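You operate a simulated robot arm through the tools that you are given. There is no shell and no other tool.

Carry out the task below with a simulated robot arm. There is one attempt and no reset: what you move stays moved.

JOB
Dry gel cartridge 4 at 120 until it turns orange.
Fine: in the drying box, cover shut; heat off after; leave it inside. Set down upright: what you pick out.

It is judged by the outcome, as a careful person would: the job done as asked, and still so three seconds after it is handed in. It fails if anything else is knocked over, pushed out of place, dropped, spilled or broken. A push-on lid holds only when it is set on centred and level and pressed home; a screw cap is set on level and turned clockwise until tight.

ROBOT AND FRAMES
A 6-joint arm with a two-finger parallel gripper, fixed in place. Base frame: the origin is at the foot of the arm, x ahead of it, y to its left, z up; the work surface is at about z = 0.904. Readings come in m, degrees, newtons and seconds.
With the tool pointing down near the work surface it reaches from about 0.24 to 0.64 m from the base axis. Its first joint turns from -66.0 to 66.0 degrees. Payload 2.7 kg.
The TCP is the grasp point between the finger pads, 0.023 m short of the fingertips. In the tool frame z runs along the fingers and y along their closing line. Largest opening 0.094 m; finger width 0.038, thickness 0.01; the body of the gripper, 0.054 by 0.096 m, starts 0.039 m behind the TCP.
Orientation is told as [roll, pitch, yaw] about the base's x, y, z axes, in that order, counted from this pose: with the fingers straight down and closing along the base's y, the tool's x points along the base's -x, its y along +y and its z along -z.

CONTROLS
- The arm moves only by the tool jog_arm. Its argument "targets" is one flat list of numbers, 6 for each row, row after row: the shift along the base's x, y, z in cm, then the turn, a rotation vector about the base's x, y, z in degrees. In form: [dx, dy, dz, wx, wy, wz, dx, dy, dz, wx, wy, wz, ...]. A call has 1 to 20 rows; each row is the pose to reach, as a shift and turn from the pose commanded when the call began. "fingers" is the finger opening in cm, from 0 to 9.4, set as the call begins (left out, the last holds). Each row takes 0.2 s and may step no farther than 0.05 m and 8.6 degrees from the row before; otherwise, or with a gripper value out of range, the whole call is refused. Where a pose cannot be reached the arm comes as near as it can. A force on the tool above 90 N (or 10 N above the force at the start of the call, whichever is more), or a blocked arm, ends the call early, and 0.2 s more pass. Each finger travels about 0.045 m/s and halts on what it meets, pressing with about 36 N; the grip force reading is that of the motor and also rises with nothing between the fingers. The clock runs only during rows and for 0.2 s after the last one: add rows that repeat a pose to give the fingers time. The reply holds the time, the measured pose of the TCP, the force on the tool along the base axes, the opening and the grip force, in the units named above and with some noise, with the torque about the TCP (base axes, N m) and any sound that the robot's microphone picked up, and new pictures: "show" is both (left out), scene, wrist or none.
- Cameras (640 x 400 px; columns grow to the right, rows downward): "scene" is fixed at [0.0769, -0.4253, 1.4189]; the picture's right is [0.79, -0.61, 0.00], its down [-0.25, -0.33, -0.91] and it looks along [0.55, 0.72, -0.42] (base axes); focal length 325 px, centre (320, 200). "wrist" rides on the gripper at [0.086, 0.016, -0.074] in the tool frame; the picture's right is [-0.18, 0.98, 0.00], its down [-0.58, -0.11, -0.81] and it looks along [-0.79, -0.15, 0.59] (tool axes); focal length 243 px, centre (320, 200). There is no depth. A picture from a camera that has moved, and an enlarged one, comes with that camera's place and axes in the base frame and with its lens.
- close_up(camera, box): a new picture of the part [left, top, right, bottom] of that camera's present view, enlarged. No time passes.
- finish_job(): hands the job in; it is judged then, once.

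Places have to be worked out from the pictures, the camera data and where the tool is seen. Open the gripper and draw the arm clear of the work before you hand the job in, unless the task says otherwise.

The tools are called after "Call:" as a command line: name --argument value ..., lists and objects as JSON in quotes. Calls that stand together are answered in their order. jog_arm: Moves the arm, as the interface text tells. Its arguments: {"type":"object","properties":{"targets":{"type":"array","items":{"type":"number"}},"fingers":{"type":"number"},"show":{"type":"string","enum":["both","scene","wrist","none"]}},"required":["targets"]} The other tools are called the same way: close_up (camera, box) takes an enlarged picture of a part of a camera's view; finish_job () hands the job in.

At the start:

```text
time_s: 0.0
tool_pos: [0.3508, -0.0708, 1.2839]
ee_rot: [0.0, -0.1, 0.1]
contact_force: [-0.1, 0.3, -0.2]
torque: [-0.02, -0.01, 0.02]
finger_gap: 0.0941
grip_force: 0.0
```

scene: 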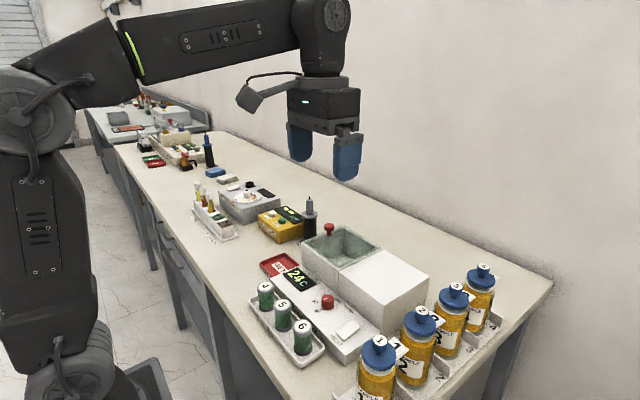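
wrist: 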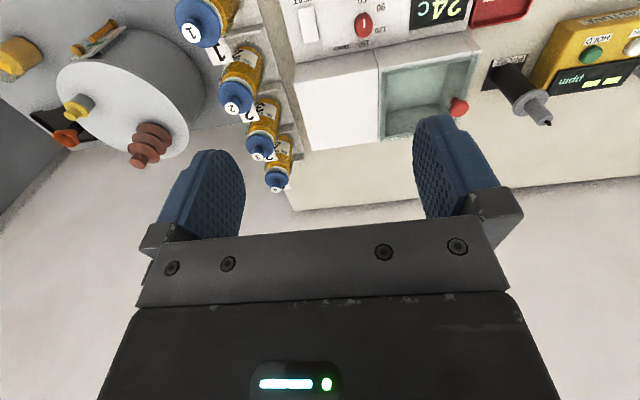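

I start by looking closely at the area in front: the drying box, its panel, the green cartridges and the bottles.

Call:
close_up --camera "scene" --box '[240, 210, 440, 380]'

Call:
close_up --camera "scene" --box '[340, 240, 520, 400]'

Call:
close_up --camera "wrist" --box '[270, 0, 510, 150]'

Call:
close_up --camera "scene" --box '[180, 130, 340, 250]'

Call:
close_up --camera "wrist" --box '[0, 0, 320, 200]'

```text
2.35 times, centred on (340, 295) of scene
camera zoom: at [0.0769, -0.4253, 1.4189], right [0.79, -0.61, 0.0], down [-0.25, -0.33, -0.91], along [0.55, 0.72, -0.42], focal length 764 px, centre (273, -24)
```

zoom: 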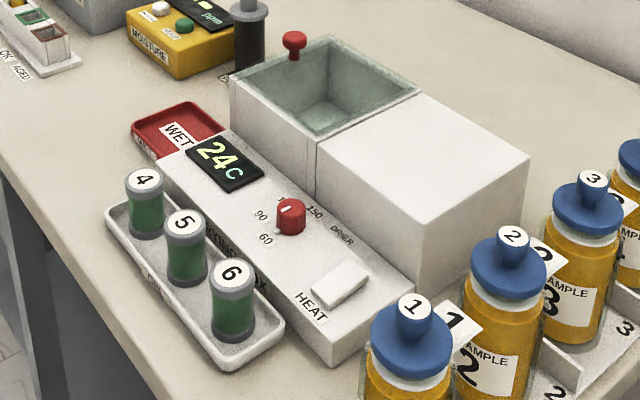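

```text
2.50 times, centred on (430, 320) of scene
camera zoom: at [0.0769, -0.4253, 1.4189], right [0.79, -0.61, 0.0], down [-0.25, -0.33, -0.91], along [0.55, 0.72, -0.42], focal length 812 px, centre (45, -100)
```

zoom: 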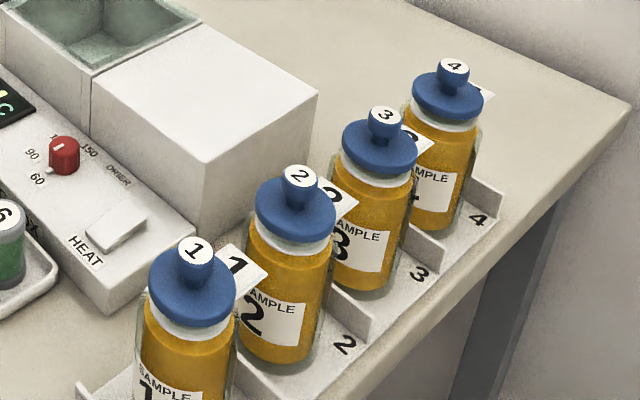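

```text
2.67 times, centred on (390, 75) of wrist
camera zoom: at [0.2659, -0.0546, 1.3569], right [0.18, 0.98, 0.0], down [0.58, -0.11, 0.81], along [0.79, -0.15, -0.59], focal length 647 px, centre (133, 533)
```

zoom: 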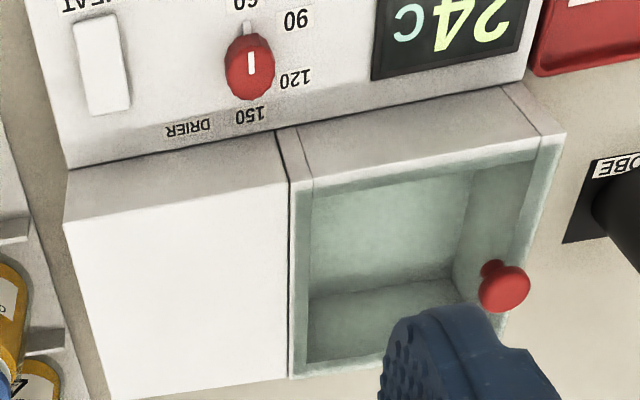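

```text
3.33 times, centred on (260, 190) of scene
camera zoom: at [0.0769, -0.4253, 1.4189], right [0.79, -0.61, 0.0], down [-0.25, -0.33, -0.91], along [0.55, 0.72, -0.42], focal length 1083 px, centre (520, 233)
```

zoom: 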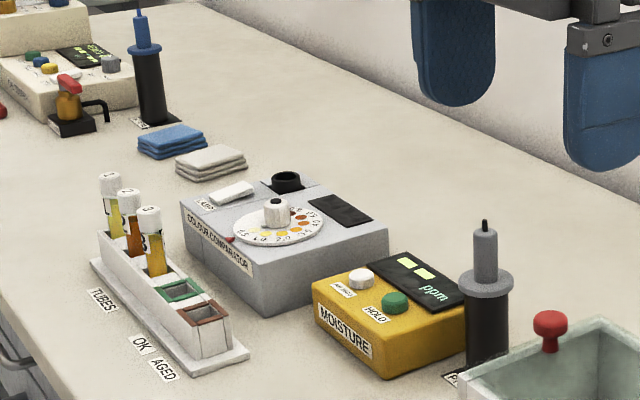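

```text
2.00 times, centred on (160, 100) of wrist
camera zoom: at [0.2659, -0.0546, 1.3569], right [0.18, 0.98, 0.0], down [0.58, -0.11, 0.81], along [0.79, -0.15, -0.59], focal length 485 px, centre (640, 400)
```

zoom: 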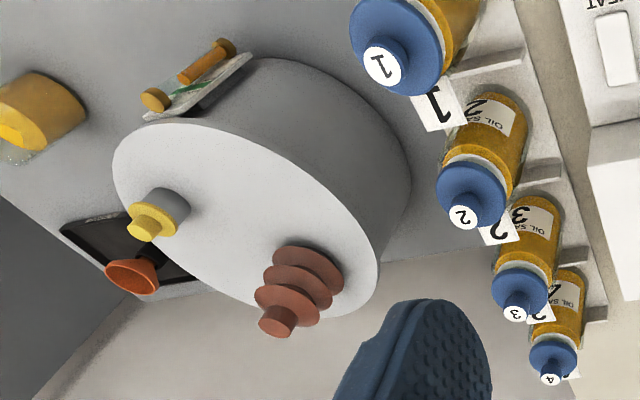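

The drying box looks axis-aligned, with its chamber at roughly x 0.44–0.58, y -0.01–0.12, a red knob near (0.51, 0.11), and the dial near (0.41, -0.02). I tilt the wrist camera down and move a little for a better view of the box, its cover and the dial.

Call:
jog_arm --targets '[0, 2, 1, 0, 8, 0, 0, 4, 2, 0, 16, 0, 0, 6, 3, 0, 24, 0, 0, 7, 3, 0, 30, 0, 0, 7, 3, 0, 30, 0]'

```text
time_s: 1.2
tool_pos: [0.3259, -0.0017, 1.2103]
ee_rot: [0.0, 30.0, 0.0]
contact_force: [0.6, 0.3, -0.6]
torque: [0.0, 0.0, -0.02]
finger_gap: 0.0942
grip_force: 0.0
out of reach, approached as far as the arm can: row 2, 3, 4, 5
camera wrist: at [0.2885, 0.0136, 1.3159], right [0.16, 0.98, -0.09], down [0.91, -0.11, 0.41], along [0.39, -0.15, -0.91], focal length 243 px, centre (320, 200)
```

scene: 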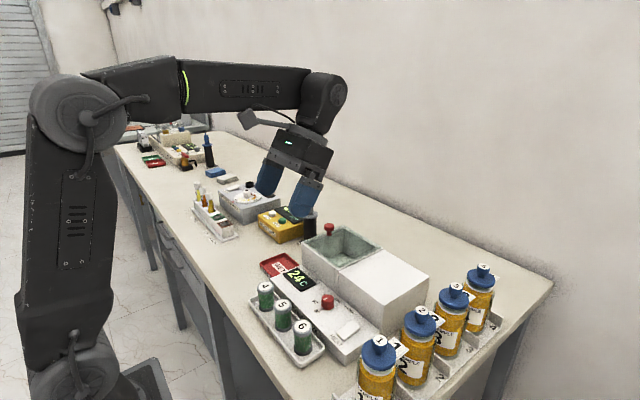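
wrist: 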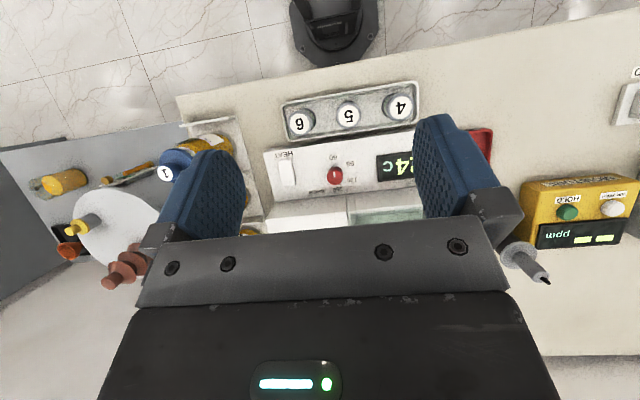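

The tilted view shows the cartridges and the dial from above. I take enlarged pictures of them.

Call:
close_up --camera "wrist" --box '[250, 70, 430, 230]'

Call:
close_up --camera "scene" --box '[290, 210, 400, 280]'

Call:
close_up --camera "scene" --box '[240, 250, 340, 350]'

Call:
close_up --camera "wrist" --box '[0, 110, 250, 300]'

```text
2.50 times, centred on (340, 150) of wrist
camera zoom: at [0.2885, 0.0136, 1.3159], right [0.16, 0.98, -0.09], down [0.91, -0.11, 0.41], along [0.39, -0.15, -0.91], focal length 606 px, centre (270, 325)
```

zoom: 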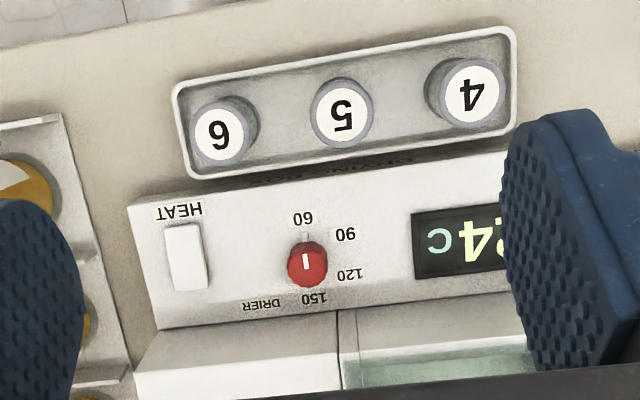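

```text
5.71 times, centred on (345, 245) of scene
camera zoom: at [0.0769, -0.4253, 1.4189], right [0.79, -0.61, 0.0], down [-0.25, -0.33, -0.91], along [0.55, 0.72, -0.42], focal length 1856 px, centre (177, -57)
```

zoom: 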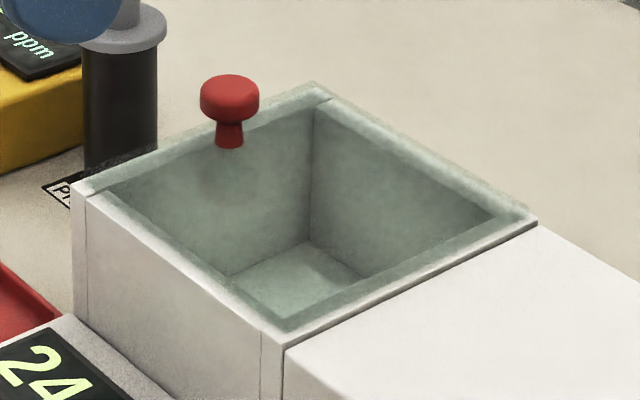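

```text
4.00 times, centred on (290, 300) of scene
camera zoom: at [0.0769, -0.4253, 1.4189], right [0.79, -0.61, 0.0], down [-0.25, -0.33, -0.91], along [0.55, 0.72, -0.42], focal length 1299 px, centre (440, -200)
```

zoom: 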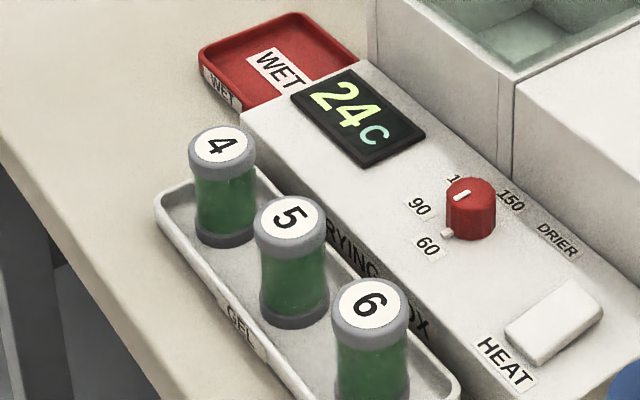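

```text
2.11 times, centred on (125, 205) of wrist
camera zoom: at [0.2885, 0.0136, 1.3159], right [0.16, 0.98, -0.09], down [0.91, -0.11, 0.41], along [0.39, -0.15, -0.91], focal length 511 px, centre (730, 190)
```

zoom: 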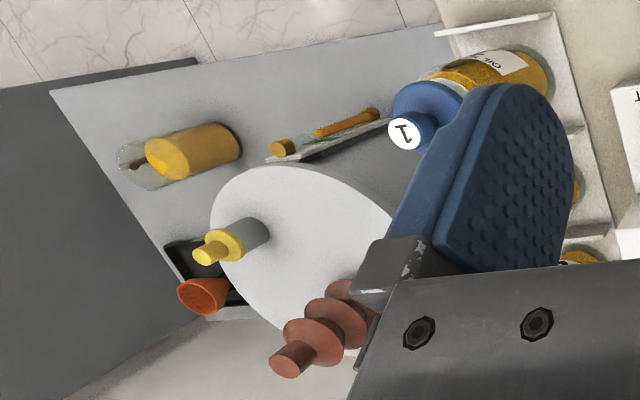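

The cover is a glass plate with a red knob at its +y end, and next to it there is a white block it could slide over. The dial pointer is at 60. I move down for a closer look and to check which pose the commands are counted from.

Call:
jog_arm --targets '[0, 0, -4, 0, 0, 0, 0, 0, -6, 0, 0, 0]'

```text
time_s: 1.8
tool_pos: [0.3246, -0.0036, 1.1509]
ee_rot: [0.0, 30.1, 0.0]
contact_force: [0.1, -1.5, -0.3]
torque: [-0.03, 0.0, 0.05]
finger_gap: 0.0939
grip_force: 0.1
camera wrist: at [0.288, 0.0125, 1.2572], right [0.16, 0.98, -0.09], down [0.91, -0.11, 0.41], along [0.39, -0.15, -0.91], focal length 243 px, centre (320, 200)
```

scene: 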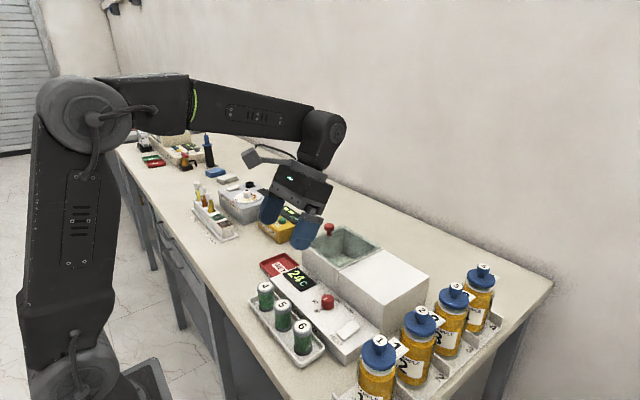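
wrist: 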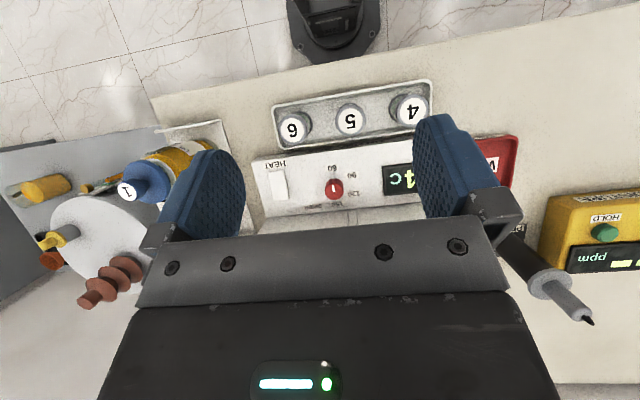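

The commands count from the pose actually reached. I enlarge the current view to measure the dial, switch and cartridges.

Call:
close_up --camera "wrist" --box '[240, 120, 400, 220]'

Call:
close_up --camera "wrist" --box '[260, 70, 440, 170]'

Call:
close_up --camera "scene" --box '[290, 270, 390, 370]'

```text
4.00 times, centred on (320, 170) of wrist
camera zoom: at [0.288, 0.0125, 1.2572], right [0.16, 0.98, -0.09], down [0.91, -0.11, 0.41], along [0.39, -0.15, -0.91], focal length 970 px, centre (320, 320)
```

zoom: 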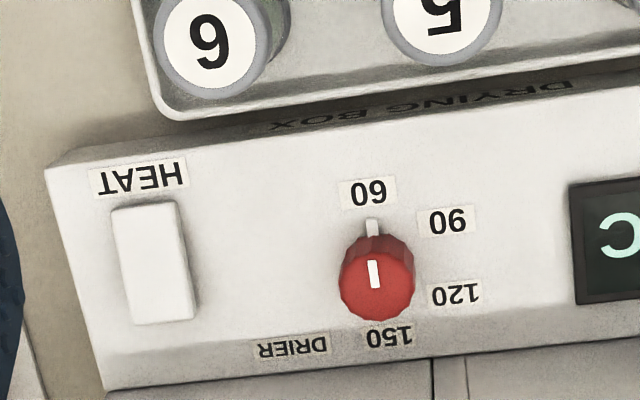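

```text
3.56 times, centred on (350, 120) of wrist
camera zoom: at [0.288, 0.0125, 1.2572], right [0.16, 0.98, -0.09], down [0.91, -0.11, 0.41], along [0.39, -0.15, -0.91], focal length 863 px, centre (213, 484)
```

zoom: 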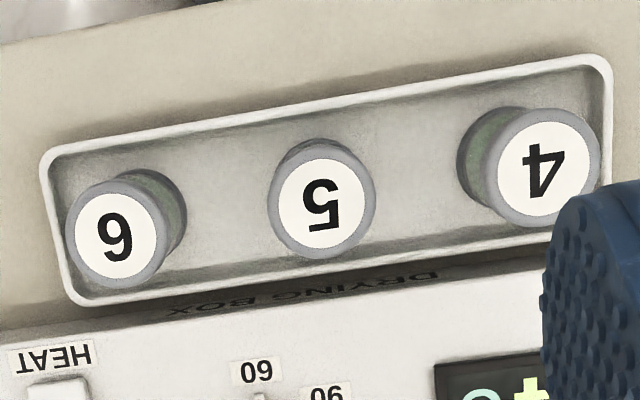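

```text
4.00 times, centred on (340, 320) of scene
camera zoom: at [0.0769, -0.4253, 1.4189], right [0.79, -0.61, 0.0], down [-0.25, -0.33, -0.91], along [0.55, 0.72, -0.42], focal length 1299 px, centre (240, -280)
```

zoom: 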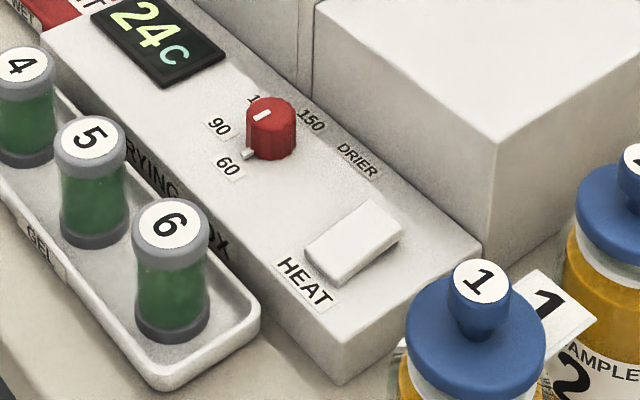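

I have the dial at about (0.409, -0.015, top 0.951), the panel top at 0.932, the rocker switch at x 0.375–0.42, y -0.095, and cartridge 4 at (0.321, 0.085, top 0.959). Now I look more closely at the cover seam, the switch and the dial.

Call:
close_up --camera "scene" --box '[330, 235, 400, 279]'

Call:
close_up --camera "scene" --box '[295, 280, 375, 350]'

Call:
close_up --camera "scene" --box '[295, 215, 355, 253]'

```text
9.09 times, centred on (365, 257) of scene
camera zoom: at [0.0769, -0.4253, 1.4189], right [0.79, -0.61, 0.0], down [-0.25, -0.33, -0.91], along [0.55, 0.72, -0.42], focal length 2953 px, centre (-89, -318)
```

zoom: 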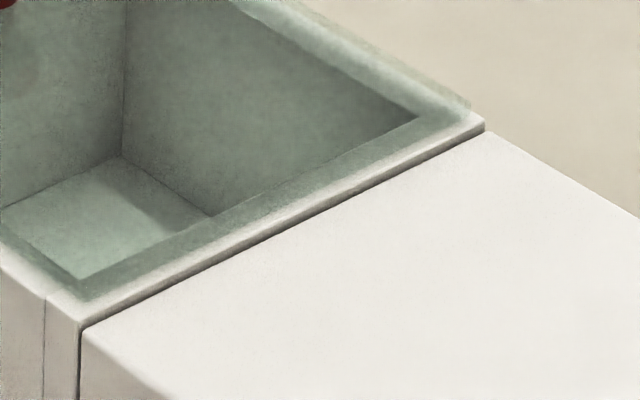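

```text
5.71 times, centred on (335, 315) of scene
camera zoom: at [0.0769, -0.4253, 1.4189], right [0.79, -0.61, 0.0], down [-0.25, -0.33, -0.91], along [0.55, 0.72, -0.42], focal length 1856 px, centre (234, -457)
```

zoom: 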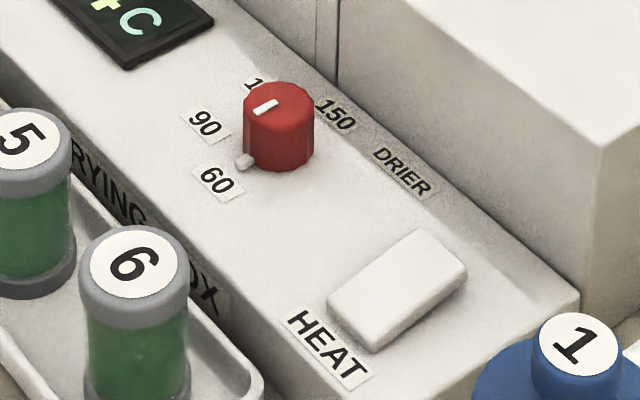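

```text
10.53 times, centred on (325, 234) of scene
camera zoom: at [0.0769, -0.4253, 1.4189], right [0.79, -0.61, 0.0], down [-0.25, -0.33, -0.91], along [0.55, 0.72, -0.42], focal length 3419 px, centre (267, -158)
```

zoom: 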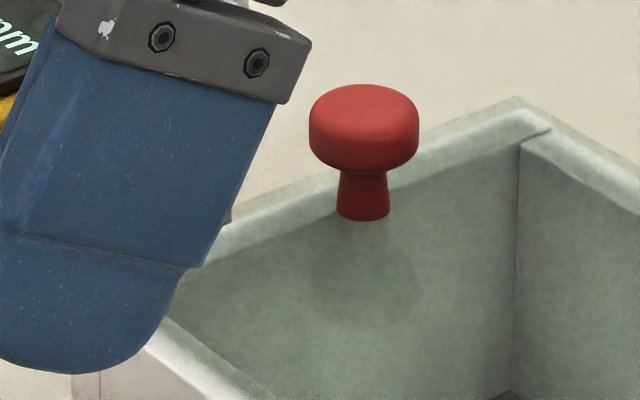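

The cover is a glass plate, top about z 0.998, with its knob at about (0.52, 0.112). The dial marks are 60° apart and centred on (0.410, -0.016), so going from 60 to 120 is -120° about z. I turn the tool to a slight lean away from the box above the dial, with the fingers at 4 cm.

Call:
jog_arm --targets '[1.5, -0.2, -1.5, 0, -7, 0, 3, -0.4, -3, 0, -14, 0, 4.5, -0.6, -4.5, 0, -21, 0, 6, -0.8, -6, 0, -28, 0, 7.5, -1.0, -7.5, 0, -35, 0, 8.54, -1.21, -8.5, 0, -42, 0, 8.54, -1.21, -8.5, 0, -42, 0]' --fingers 4.0

```text
time_s: 3.4
tool_pos: [0.4098, -0.0157, 1.0662]
ee_rot: [0.0, -12.0, 0.0]
contact_force: [-0.2, 0.3, -0.3]
torque: [-0.03, 0.02, 0.02]
finger_gap: 0.0398
grip_force: 0.0
camera wrist: at [0.3106, 0.0016, 1.1198], right [0.18, 0.98, 0.04], down [0.4, -0.11, 0.91], along [0.9, -0.15, -0.41], focal length 243 px, centre (320, 200)
```

scene: 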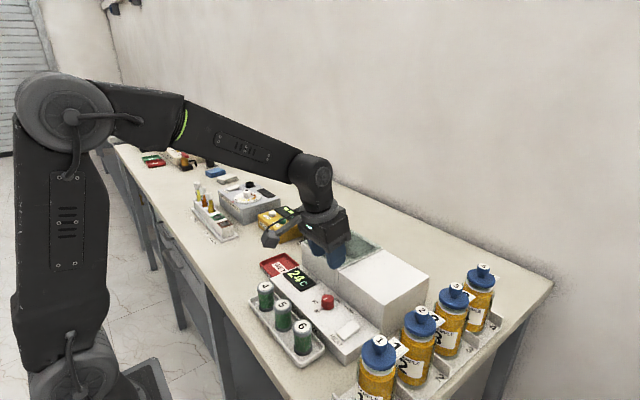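
wrist: 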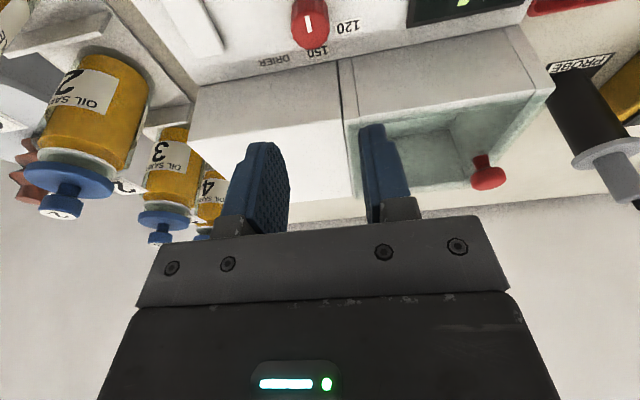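

The tool is above the dial, clear of everything. I take a close look at the cover from here, and then turn the wrist +60° about z to have room for the -120° dial turn.

Call:
close_up --camera "wrist" --box '[330, 20, 560, 210]'

Call:
jog_arm --targets '[0, 0, 0, 0, 0, 7.5, 0, 0, 0, 0, 0, 15, 0, 0, 0, 0, 0, 22.5, 0, 0, 0, 0, 0, 30, 0, 0, 0, 0, 0, 37.5, 0, 0, 0, 0, 0, 45, 0, 0, 0, 0, 0, 52.5, 0, 0, 0, 0, 0, 60, 0, 0, 0, 0, 0, 60]'

```text
2.11 times, centred on (445, 115) of wrist
camera zoom: at [0.3106, 0.0016, 1.1198], right [0.18, 0.98, 0.04], down [0.4, -0.11, 0.91], along [0.9, -0.15, -0.41], focal length 511 px, centre (57, 379)
```

zoom: 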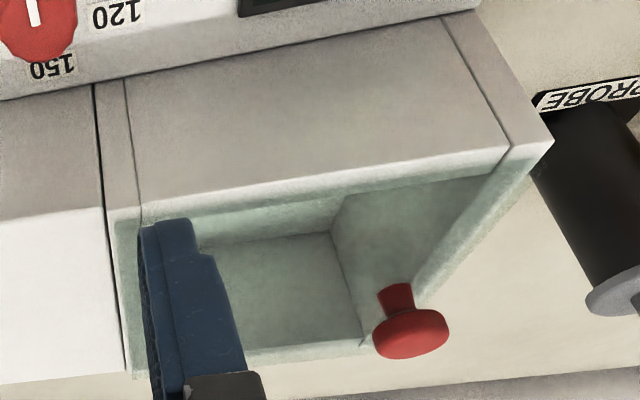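

```text
time_s: 5.4
tool_pos: [0.4113, -0.015, 1.0674]
ee_rot: [0.1, -12.0, 60.0]
contact_force: [-0.5, -0.1, -0.1]
torque: [-0.01, 0.01, 0.03]
finger_gap: 0.0399
grip_force: 0.1
camera wrist: at [0.3472, -0.0944, 1.12], right [-0.76, 0.65, 0.04], down [0.29, 0.29, 0.91], along [0.58, 0.7, -0.41], focal length 243 px, centre (320, 200)
```

scene: 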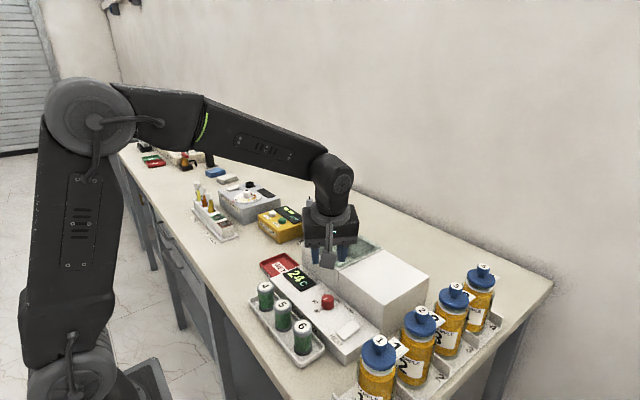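
wrist: 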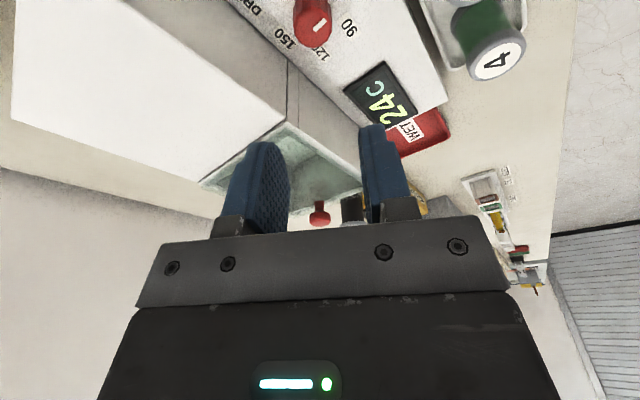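

Yaw +60 is reached without trouble. I descend to just above the dial and check the alignment.

Call:
jog_arm --targets '[0, 0, -2.5, 0, 0, 0, 0, 0, -5, 0, 0, 0, 0, 0, -7, 0, 0, 0, 0, 0, -8.2, 0, 0, 0, 0, 0, -8.2, 0, 0, 0]'

Call:
close_up --camera "scene" --box '[285, 225, 385, 325]'

Call:
close_up --camera "wrist" --box '[200, 0, 440, 200]'

```text
time_s: 6.6
tool_pos: [0.4088, -0.0169, 0.985]
ee_rot: [0.0, -11.9, 59.9]
contact_force: [-0.4, -0.6, 0.0]
torque: [0.03, 0.01, -0.04]
finger_gap: 0.0398
grip_force: 0.2
camera wrist: at [0.3471, -0.0951, 1.0379], right [-0.76, 0.65, 0.04], down [0.3, 0.29, 0.91], along [0.58, 0.7, -0.41], focal length 243 px, centre (320, 200)
```

scene: 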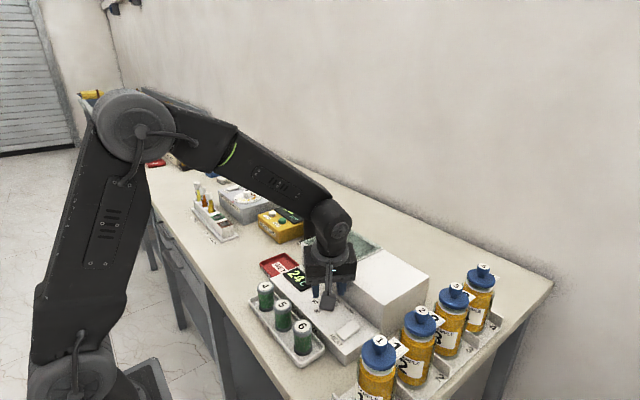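
wrist: 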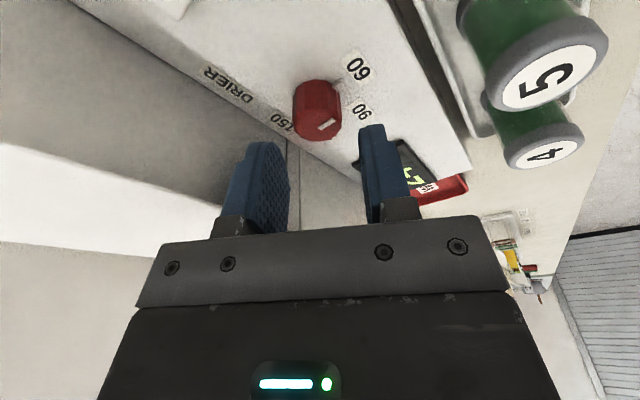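

```text
4.00 times, centred on (335, 275) of scene
camera zoom: at [0.0769, -0.4253, 1.4189], right [0.79, -0.61, 0.0], down [-0.25, -0.33, -0.91], along [0.55, 0.72, -0.42], focal length 1299 px, centre (260, -100)
```

zoom: 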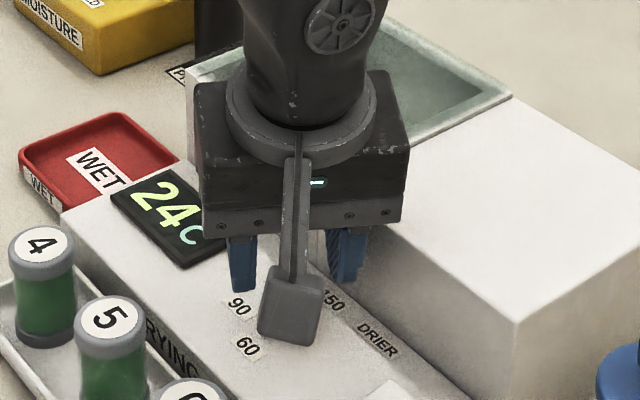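

```text
2.00 times, centred on (320, 100) of wrist
camera zoom: at [0.3471, -0.0951, 1.0379], right [-0.76, 0.65, 0.04], down [0.3, 0.29, 0.91], along [0.58, 0.7, -0.41], focal length 485 px, centre (320, 400)
```

zoom: 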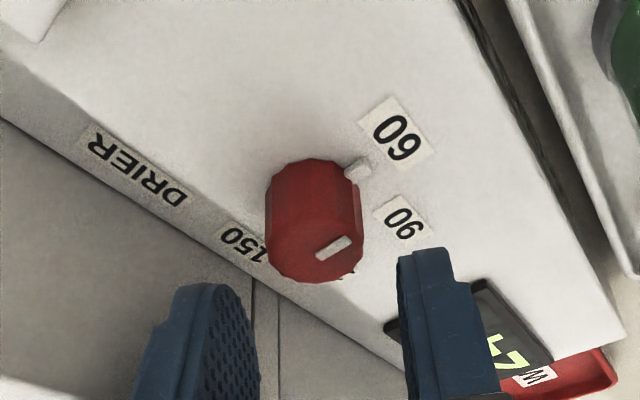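

The dial sits midway between the fingers. I descend 2.3 cm so the fingertips straddle the knob, watching the force.

Call:
jog_arm --targets '[0, 0, -1.0, 0, 0, 0, 0, 0, -1.8, 0, 0, 0, 0, 0, -2.3, 0, 0, 0, 0, 0, -2.3, 0, 0, 0]'

Call:
close_up --camera "wrist" --box '[200, 0, 440, 200]'

Call:
close_up --camera "scene" --box '[285, 225, 385, 325]'

```text
time_s: 7.6
tool_pos: [0.4097, -0.0161, 0.9623]
ee_rot: [0.0, -12.0, 59.9]
contact_force: [-0.4, 0.2, 0.2]
torque: [0.01, -0.02, 0.02]
finger_gap: 0.04
grip_force: 0.1
camera wrist: at [0.3465, -0.0941, 1.015], right [-0.76, 0.65, 0.04], down [0.29, 0.29, 0.91], along [0.58, 0.7, -0.41], focal length 243 px, centre (320, 200)
```

scene: 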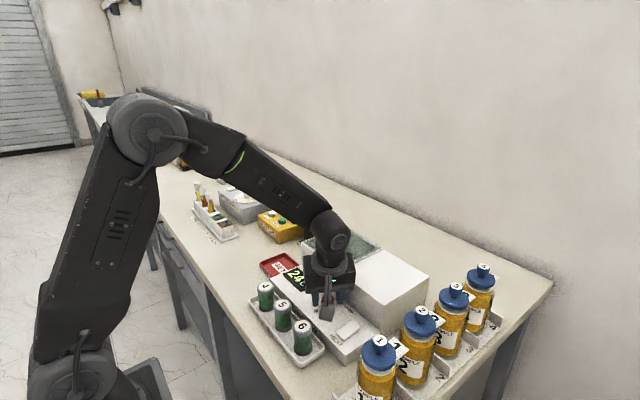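
wrist: 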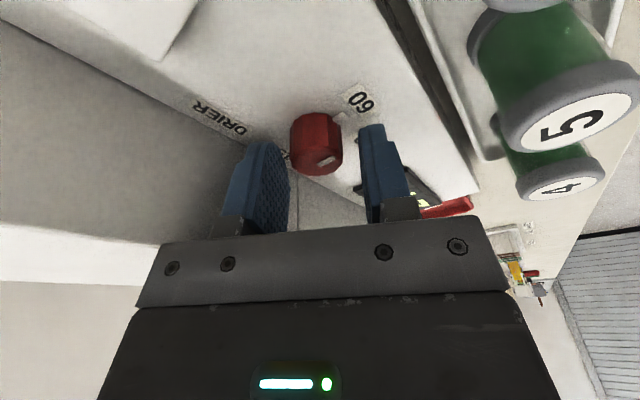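

```text
2.00 times, centred on (320, 100) of wrist
camera zoom: at [0.3465, -0.0941, 1.015], right [-0.76, 0.65, 0.04], down [0.29, 0.29, 0.91], along [0.58, 0.7, -0.41], focal length 485 px, centre (320, 400)
```

zoom: 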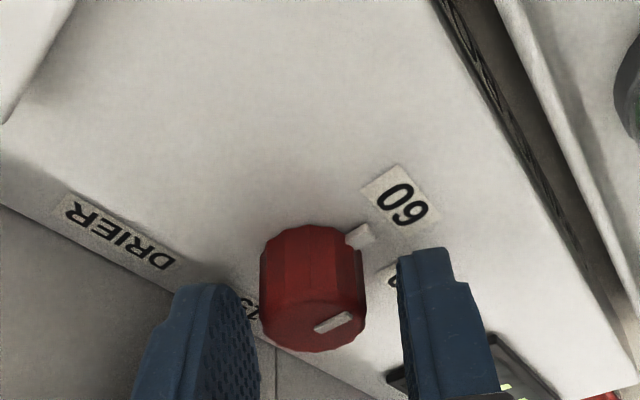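

```text
4.00 times, centred on (335, 275) of scene
camera zoom: at [0.0769, -0.4253, 1.4189], right [0.79, -0.61, 0.0], down [-0.25, -0.33, -0.91], along [0.55, 0.72, -0.42], focal length 1299 px, centre (260, -100)
```

zoom: 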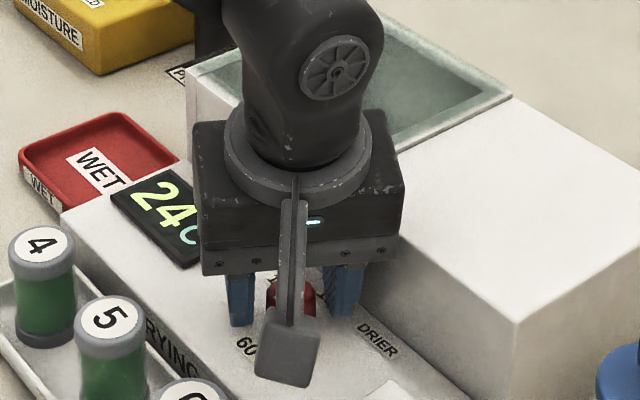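

The fingertips straddle the knob with no contact yet. I close the fingers on it.

Call:
jog_arm --targets '[0, 0, 0, 0, 0, 0, 0, 0, 0, 0, 0, 0, 0, 0, 0, 0, 0, 0]' --fingers 1.5

```text
time_s: 8.4
tool_pos: [0.4101, -0.0165, 0.9616]
ee_rot: [-0.1, -12.0, 60.0]
contact_force: [8.9, -4.9, -4.9]
torque: [-0.12, -0.27, 0.04]
finger_gap: 0.0249
grip_force: 44.9
camera wrist: at [0.3472, -0.0944, 1.0151], right [-0.76, 0.65, 0.04], down [0.29, 0.29, 0.91], along [0.58, 0.7, -0.41], focal length 243 px, centre (320, 200)
```

scene: 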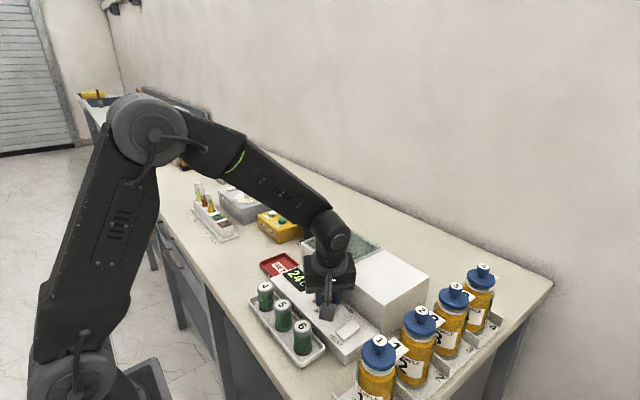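
wrist: 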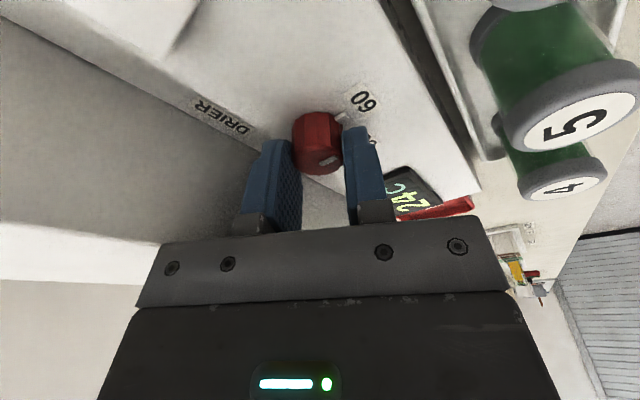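

The knob is gripped at 2.5 cm width with only a small side force. I rotate -40° first to see that the dial follows.

Call:
jog_arm --targets '[0, 0, 0, 0, 0, -8, 0, 0, 0, 0, 0, -16, 0, 0, 0, 0, 0, -24, 0, 0, 0, 0, 0, -32, 0, 0, 0, 0, 0, -40, 0, 0, 0, 0, 0, -40]'

Call:
close_up --camera "wrist" --box '[220, 60, 440, 200]'

```text
time_s: 9.8
tool_pos: [0.4113, -0.0172, 0.9616]
ee_rot: [-0.1, -12.0, 20.0]
contact_force: [19.4, -24.3, -17.4]
torque: [-0.73, -0.07, 0.06]
finger_gap: 0.025
grip_force: 44.4
camera wrist: at [0.3122, -0.0351, 1.0153], right [-0.17, 0.99, 0.04], down [0.41, 0.04, 0.91], along [0.9, 0.17, -0.41], focal length 243 px, centre (320, 200)
```

scene: 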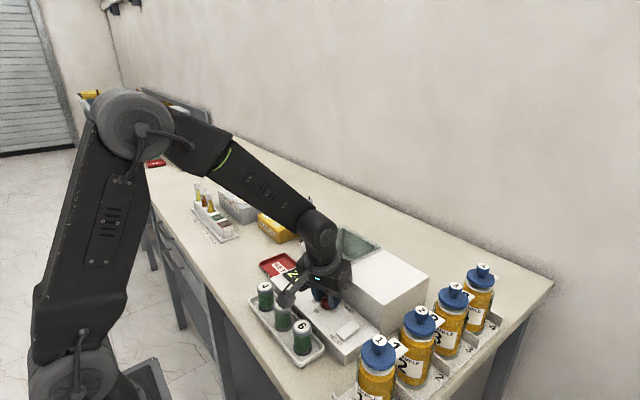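
wrist: 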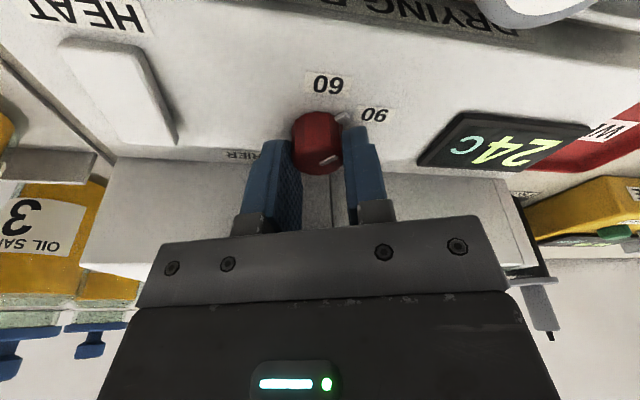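

```text
2.86 times, centred on (330, 130) of wrist
camera zoom: at [0.3122, -0.0351, 1.0153], right [-0.17, 0.99, 0.04], down [0.41, 0.04, 0.91], along [0.9, 0.17, -0.41], focal length 693 px, centre (291, 400)
```

zoom: 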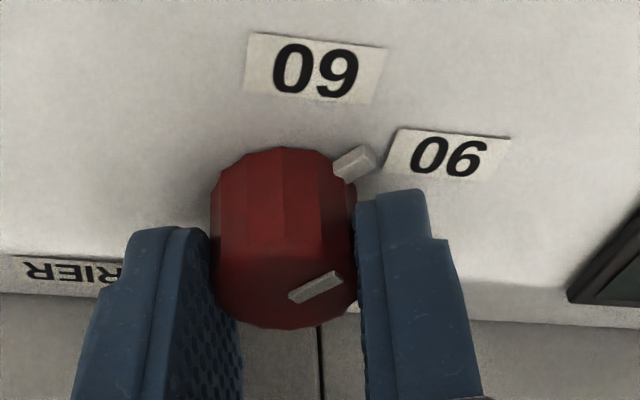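

The dial follows: its pointer now nears 90. The side force suggests the knob centre is a bit toward +x/-y, so I shift slightly and continue the remaining -80°.

Call:
jog_arm --targets '[0.05, -0.1, -0.05, 0, 0, -8, 0.1, -0.2, -0.1, 0, 0, -16, 0.1, -0.2, -0.1, 0, 0, -24, 0.1, -0.2, -0.1, 0, 0, -32, 0.1, -0.2, -0.1, 0, 0, -40, 0.1, -0.2, -0.1, 0, 0, -40]'

Call:
close_up --camera "wrist" --box '[220, 60, 440, 200]'

```text
time_s: 11.2
tool_pos: [0.411, -0.017, 0.9615]
ee_rot: [0.0, -12.1, -20.2]
contact_force: [-18.5, 6.6, 34.0]
torque: [0.33, 0.73, -0.02]
finger_gap: 0.0251
grip_force: 44.9
camera wrist: at [0.3234, 0.0325, 1.0153], right [0.51, 0.86, 0.04], down [0.34, -0.24, 0.91], along [0.79, -0.45, -0.41], focal length 243 px, centre (320, 200)
```

scene: 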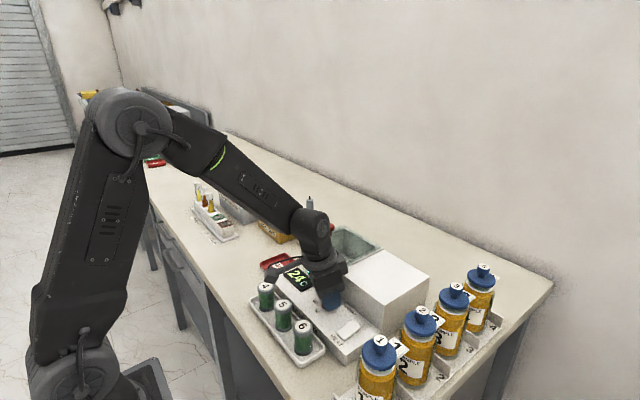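
wrist: 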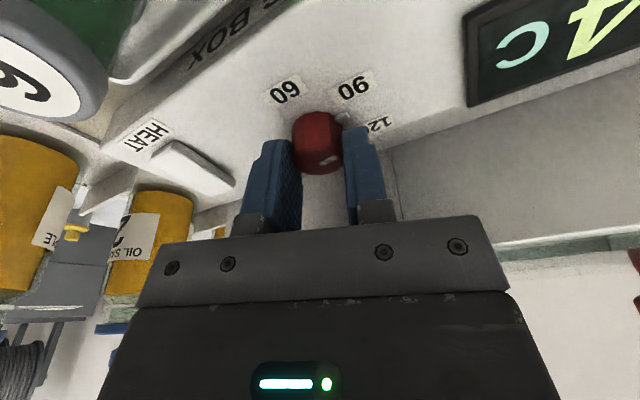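

```text
2.86 times, centred on (330, 130) of wrist
camera zoom: at [0.3234, 0.0325, 1.0153], right [0.51, 0.86, 0.04], down [0.34, -0.24, 0.91], along [0.79, -0.45, -0.41], focal length 693 px, centre (291, 400)
```

zoom: 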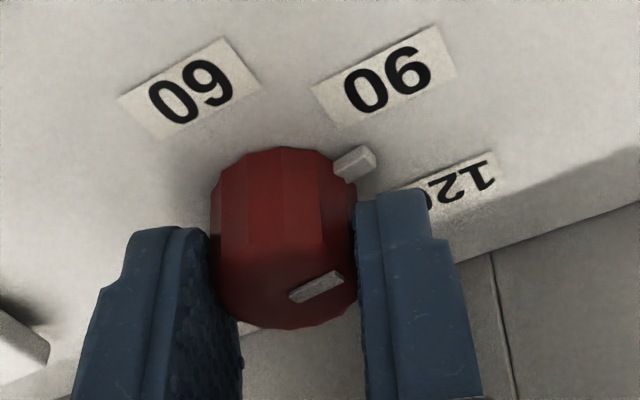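

The pointer is at about 80°. I ease off the small forces and turn the last -40°.

Call:
jog_arm --targets '[-0.03, 0.03, 0.08, 0, 0, -8, -0.03, 0.04, 0.08, 0, 0, -16, -0.03, 0.04, 0.08, 0, 0, -24, -0.03, 0.04, 0.08, 0, 0, -32, -0.03, 0.04, 0.08, 0, 0, -40, -0.03, 0.04, 0.08, 0, 0, -40]'

Call:
close_up --camera "wrist" --box '[220, 60, 440, 200]'

```text
time_s: 12.6
tool_pos: [0.4107, -0.0184, 0.9617]
ee_rot: [-0.2, -12.0, -60.1]
contact_force: [-10.8, -6.6, 16.6]
torque: [-0.15, 0.21, 0.0]
finger_gap: 0.0252
grip_force: 45.3
camera wrist: at [0.3758, 0.0774, 1.0152], right [0.94, 0.33, 0.04], down [0.11, -0.4, 0.91], along [0.32, -0.85, -0.41], focal length 243 px, centre (320, 200)
```

scene: 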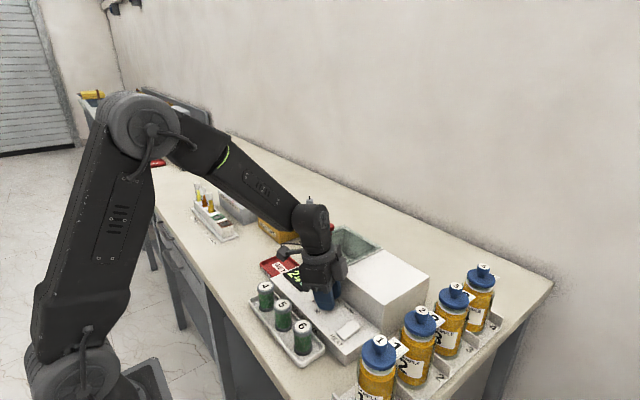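
wrist: 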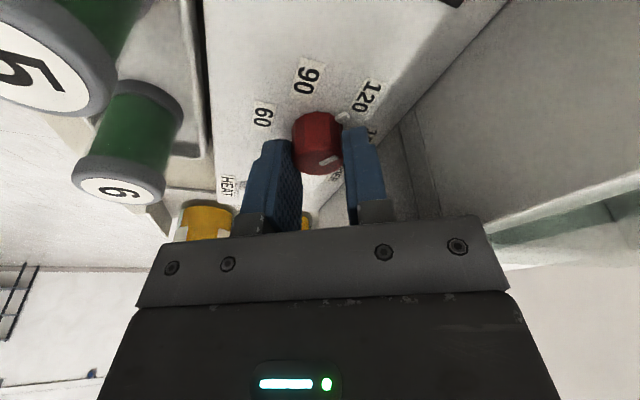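

```text
2.86 times, centred on (330, 130) of wrist
camera zoom: at [0.3758, 0.0774, 1.0152], right [0.94, 0.33, 0.04], down [0.11, -0.4, 0.91], along [0.32, -0.85, -0.41], focal length 693 px, centre (291, 400)
```

zoom: 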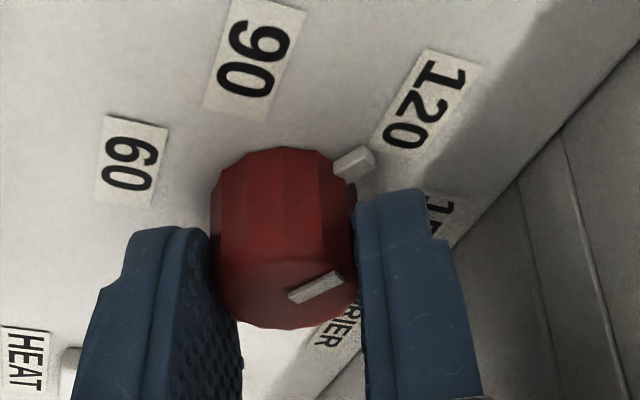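

The pointer now aims at 120. I open the fingers and rise straight up, then check the dial.

Call:
jog_arm --targets '[0, 0, 0, 0, 0, 0, 0, 0, 0, 0, 0, 0, 0, 0, 2, 0, 0, 0, 0, 0, 5, 0, 0, 0, 0, 0, 9, 0, 0, 0, 0, 0, 9, 0, 0, 0]' --fingers 4.0

Call:
close_up --camera "wrist" --box '[200, 0, 440, 150]'

Call:
close_up --camera "scene" --box '[285, 255, 385, 335]'

```text
time_s: 14.0
tool_pos: [0.4124, -0.0175, 1.0536]
ee_rot: [-0.1, -12.0, -59.9]
contact_force: [-0.2, -0.1, 0.5]
torque: [-0.01, -0.02, 0.02]
finger_gap: 0.0399
grip_force: 0.1
camera wrist: at [0.3764, 0.0783, 1.1066], right [0.94, 0.34, 0.04], down [0.11, -0.4, 0.91], along [0.32, -0.85, -0.41], focal length 243 px, centre (320, 200)
```

scene: 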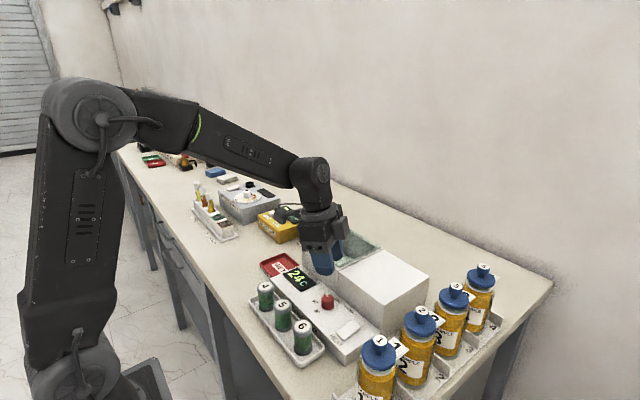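
wrist: 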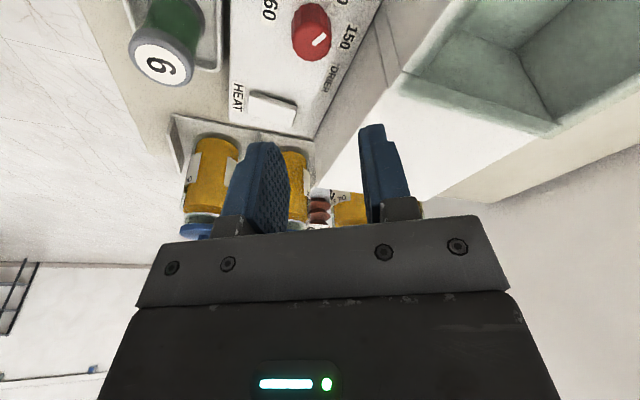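

```text
2.67 times, centred on (320, 75) of wrist
camera zoom: at [0.3764, 0.0783, 1.1066], right [0.94, 0.34, 0.04], down [0.11, -0.4, 0.91], along [0.32, -0.85, -0.41], focal length 647 px, centre (320, 533)
```

zoom: 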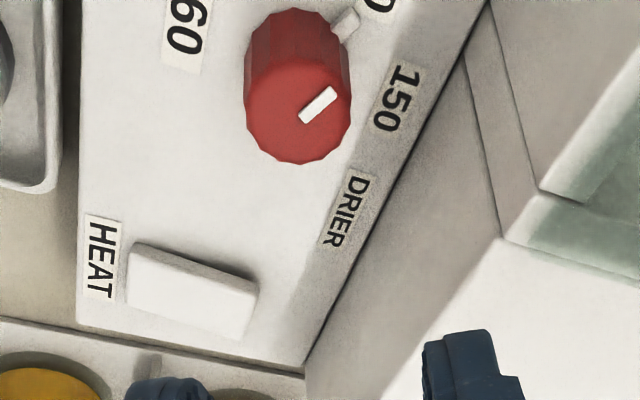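

```text
5.00 times, centred on (335, 295) of scene
camera zoom: at [0.0769, -0.4253, 1.4189], right [0.79, -0.61, 0.0], down [-0.25, -0.33, -0.91], along [0.55, 0.72, -0.42], focal length 1624 px, centre (245, -275)
```

zoom: 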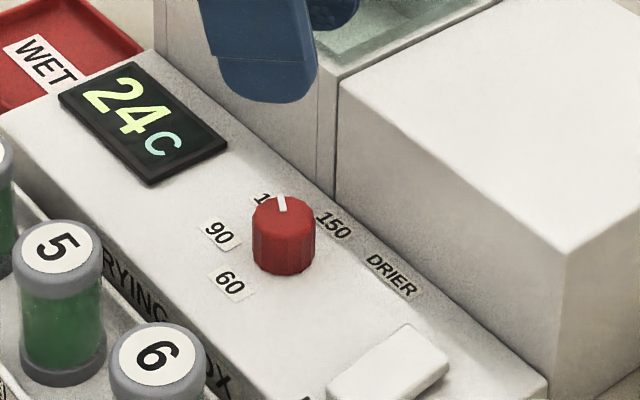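

The pointer line matches the 120 direction and the display still reads 24 °C. I turn the wrist back to yaw 0 while rising.

Call:
jog_arm --targets '[0, 0, 1, 0, 0, 8, 0, 0, 2, 0, 0, 16, 0, 0, 3, 0, 0, 24, 0, 0, 4, 0, 0, 32, 0, 0, 5, 0, 0, 40, 0, 0, 6, 0, 0, 48, 0, 0, 7, 0, 0, 56, 0, 0, 7, 0, 0, 60, 0, 0, 7, 0, 0, 60]' --fingers 5.0

Call:
close_up --camera "wrist" --box '[240, 0, 560, 200]'

```text
time_s: 16.0
tool_pos: [0.4103, -0.0164, 1.1216]
ee_rot: [0.0, -11.9, 0.1]
contact_force: [-0.2, 0.1, 0.5]
torque: [0.03, 0.01, 0.02]
finger_gap: 0.05
grip_force: 0.0
camera wrist: at [0.3116, -0.0002, 1.1751], right [0.18, 0.98, 0.04], down [0.4, -0.11, 0.91], along [0.9, -0.15, -0.41], focal length 243 px, centre (320, 200)
```

scene: 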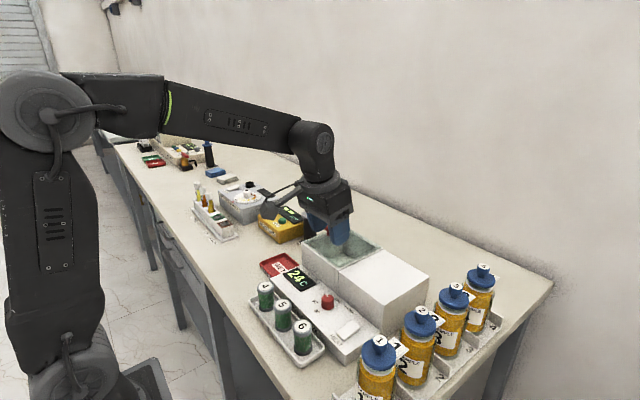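
wrist: 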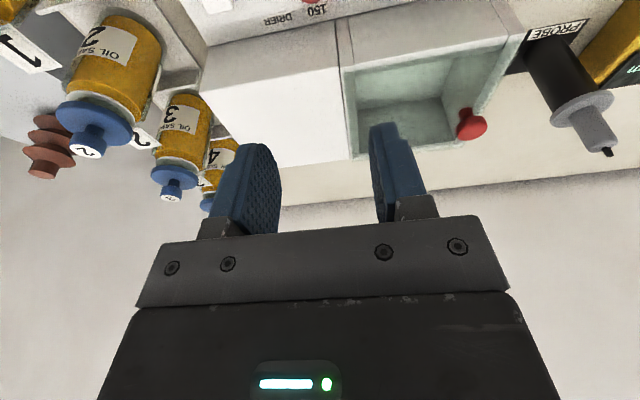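

```text
2.00 times, centred on (400, 100) of wrist
camera zoom: at [0.3116, -0.0002, 1.1751], right [0.18, 0.98, 0.04], down [0.4, -0.11, 0.91], along [0.9, -0.15, -0.41], focal length 485 px, centre (160, 400)
```

zoom: 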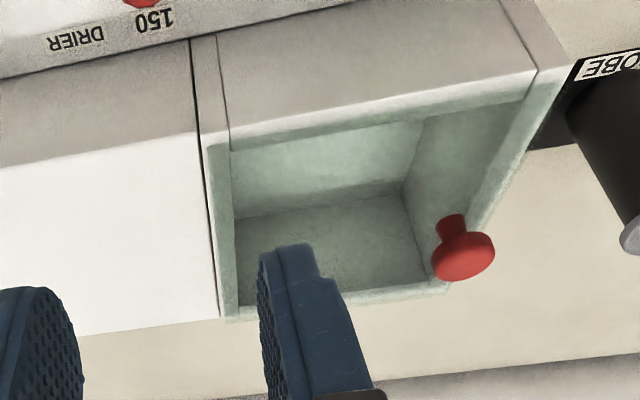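

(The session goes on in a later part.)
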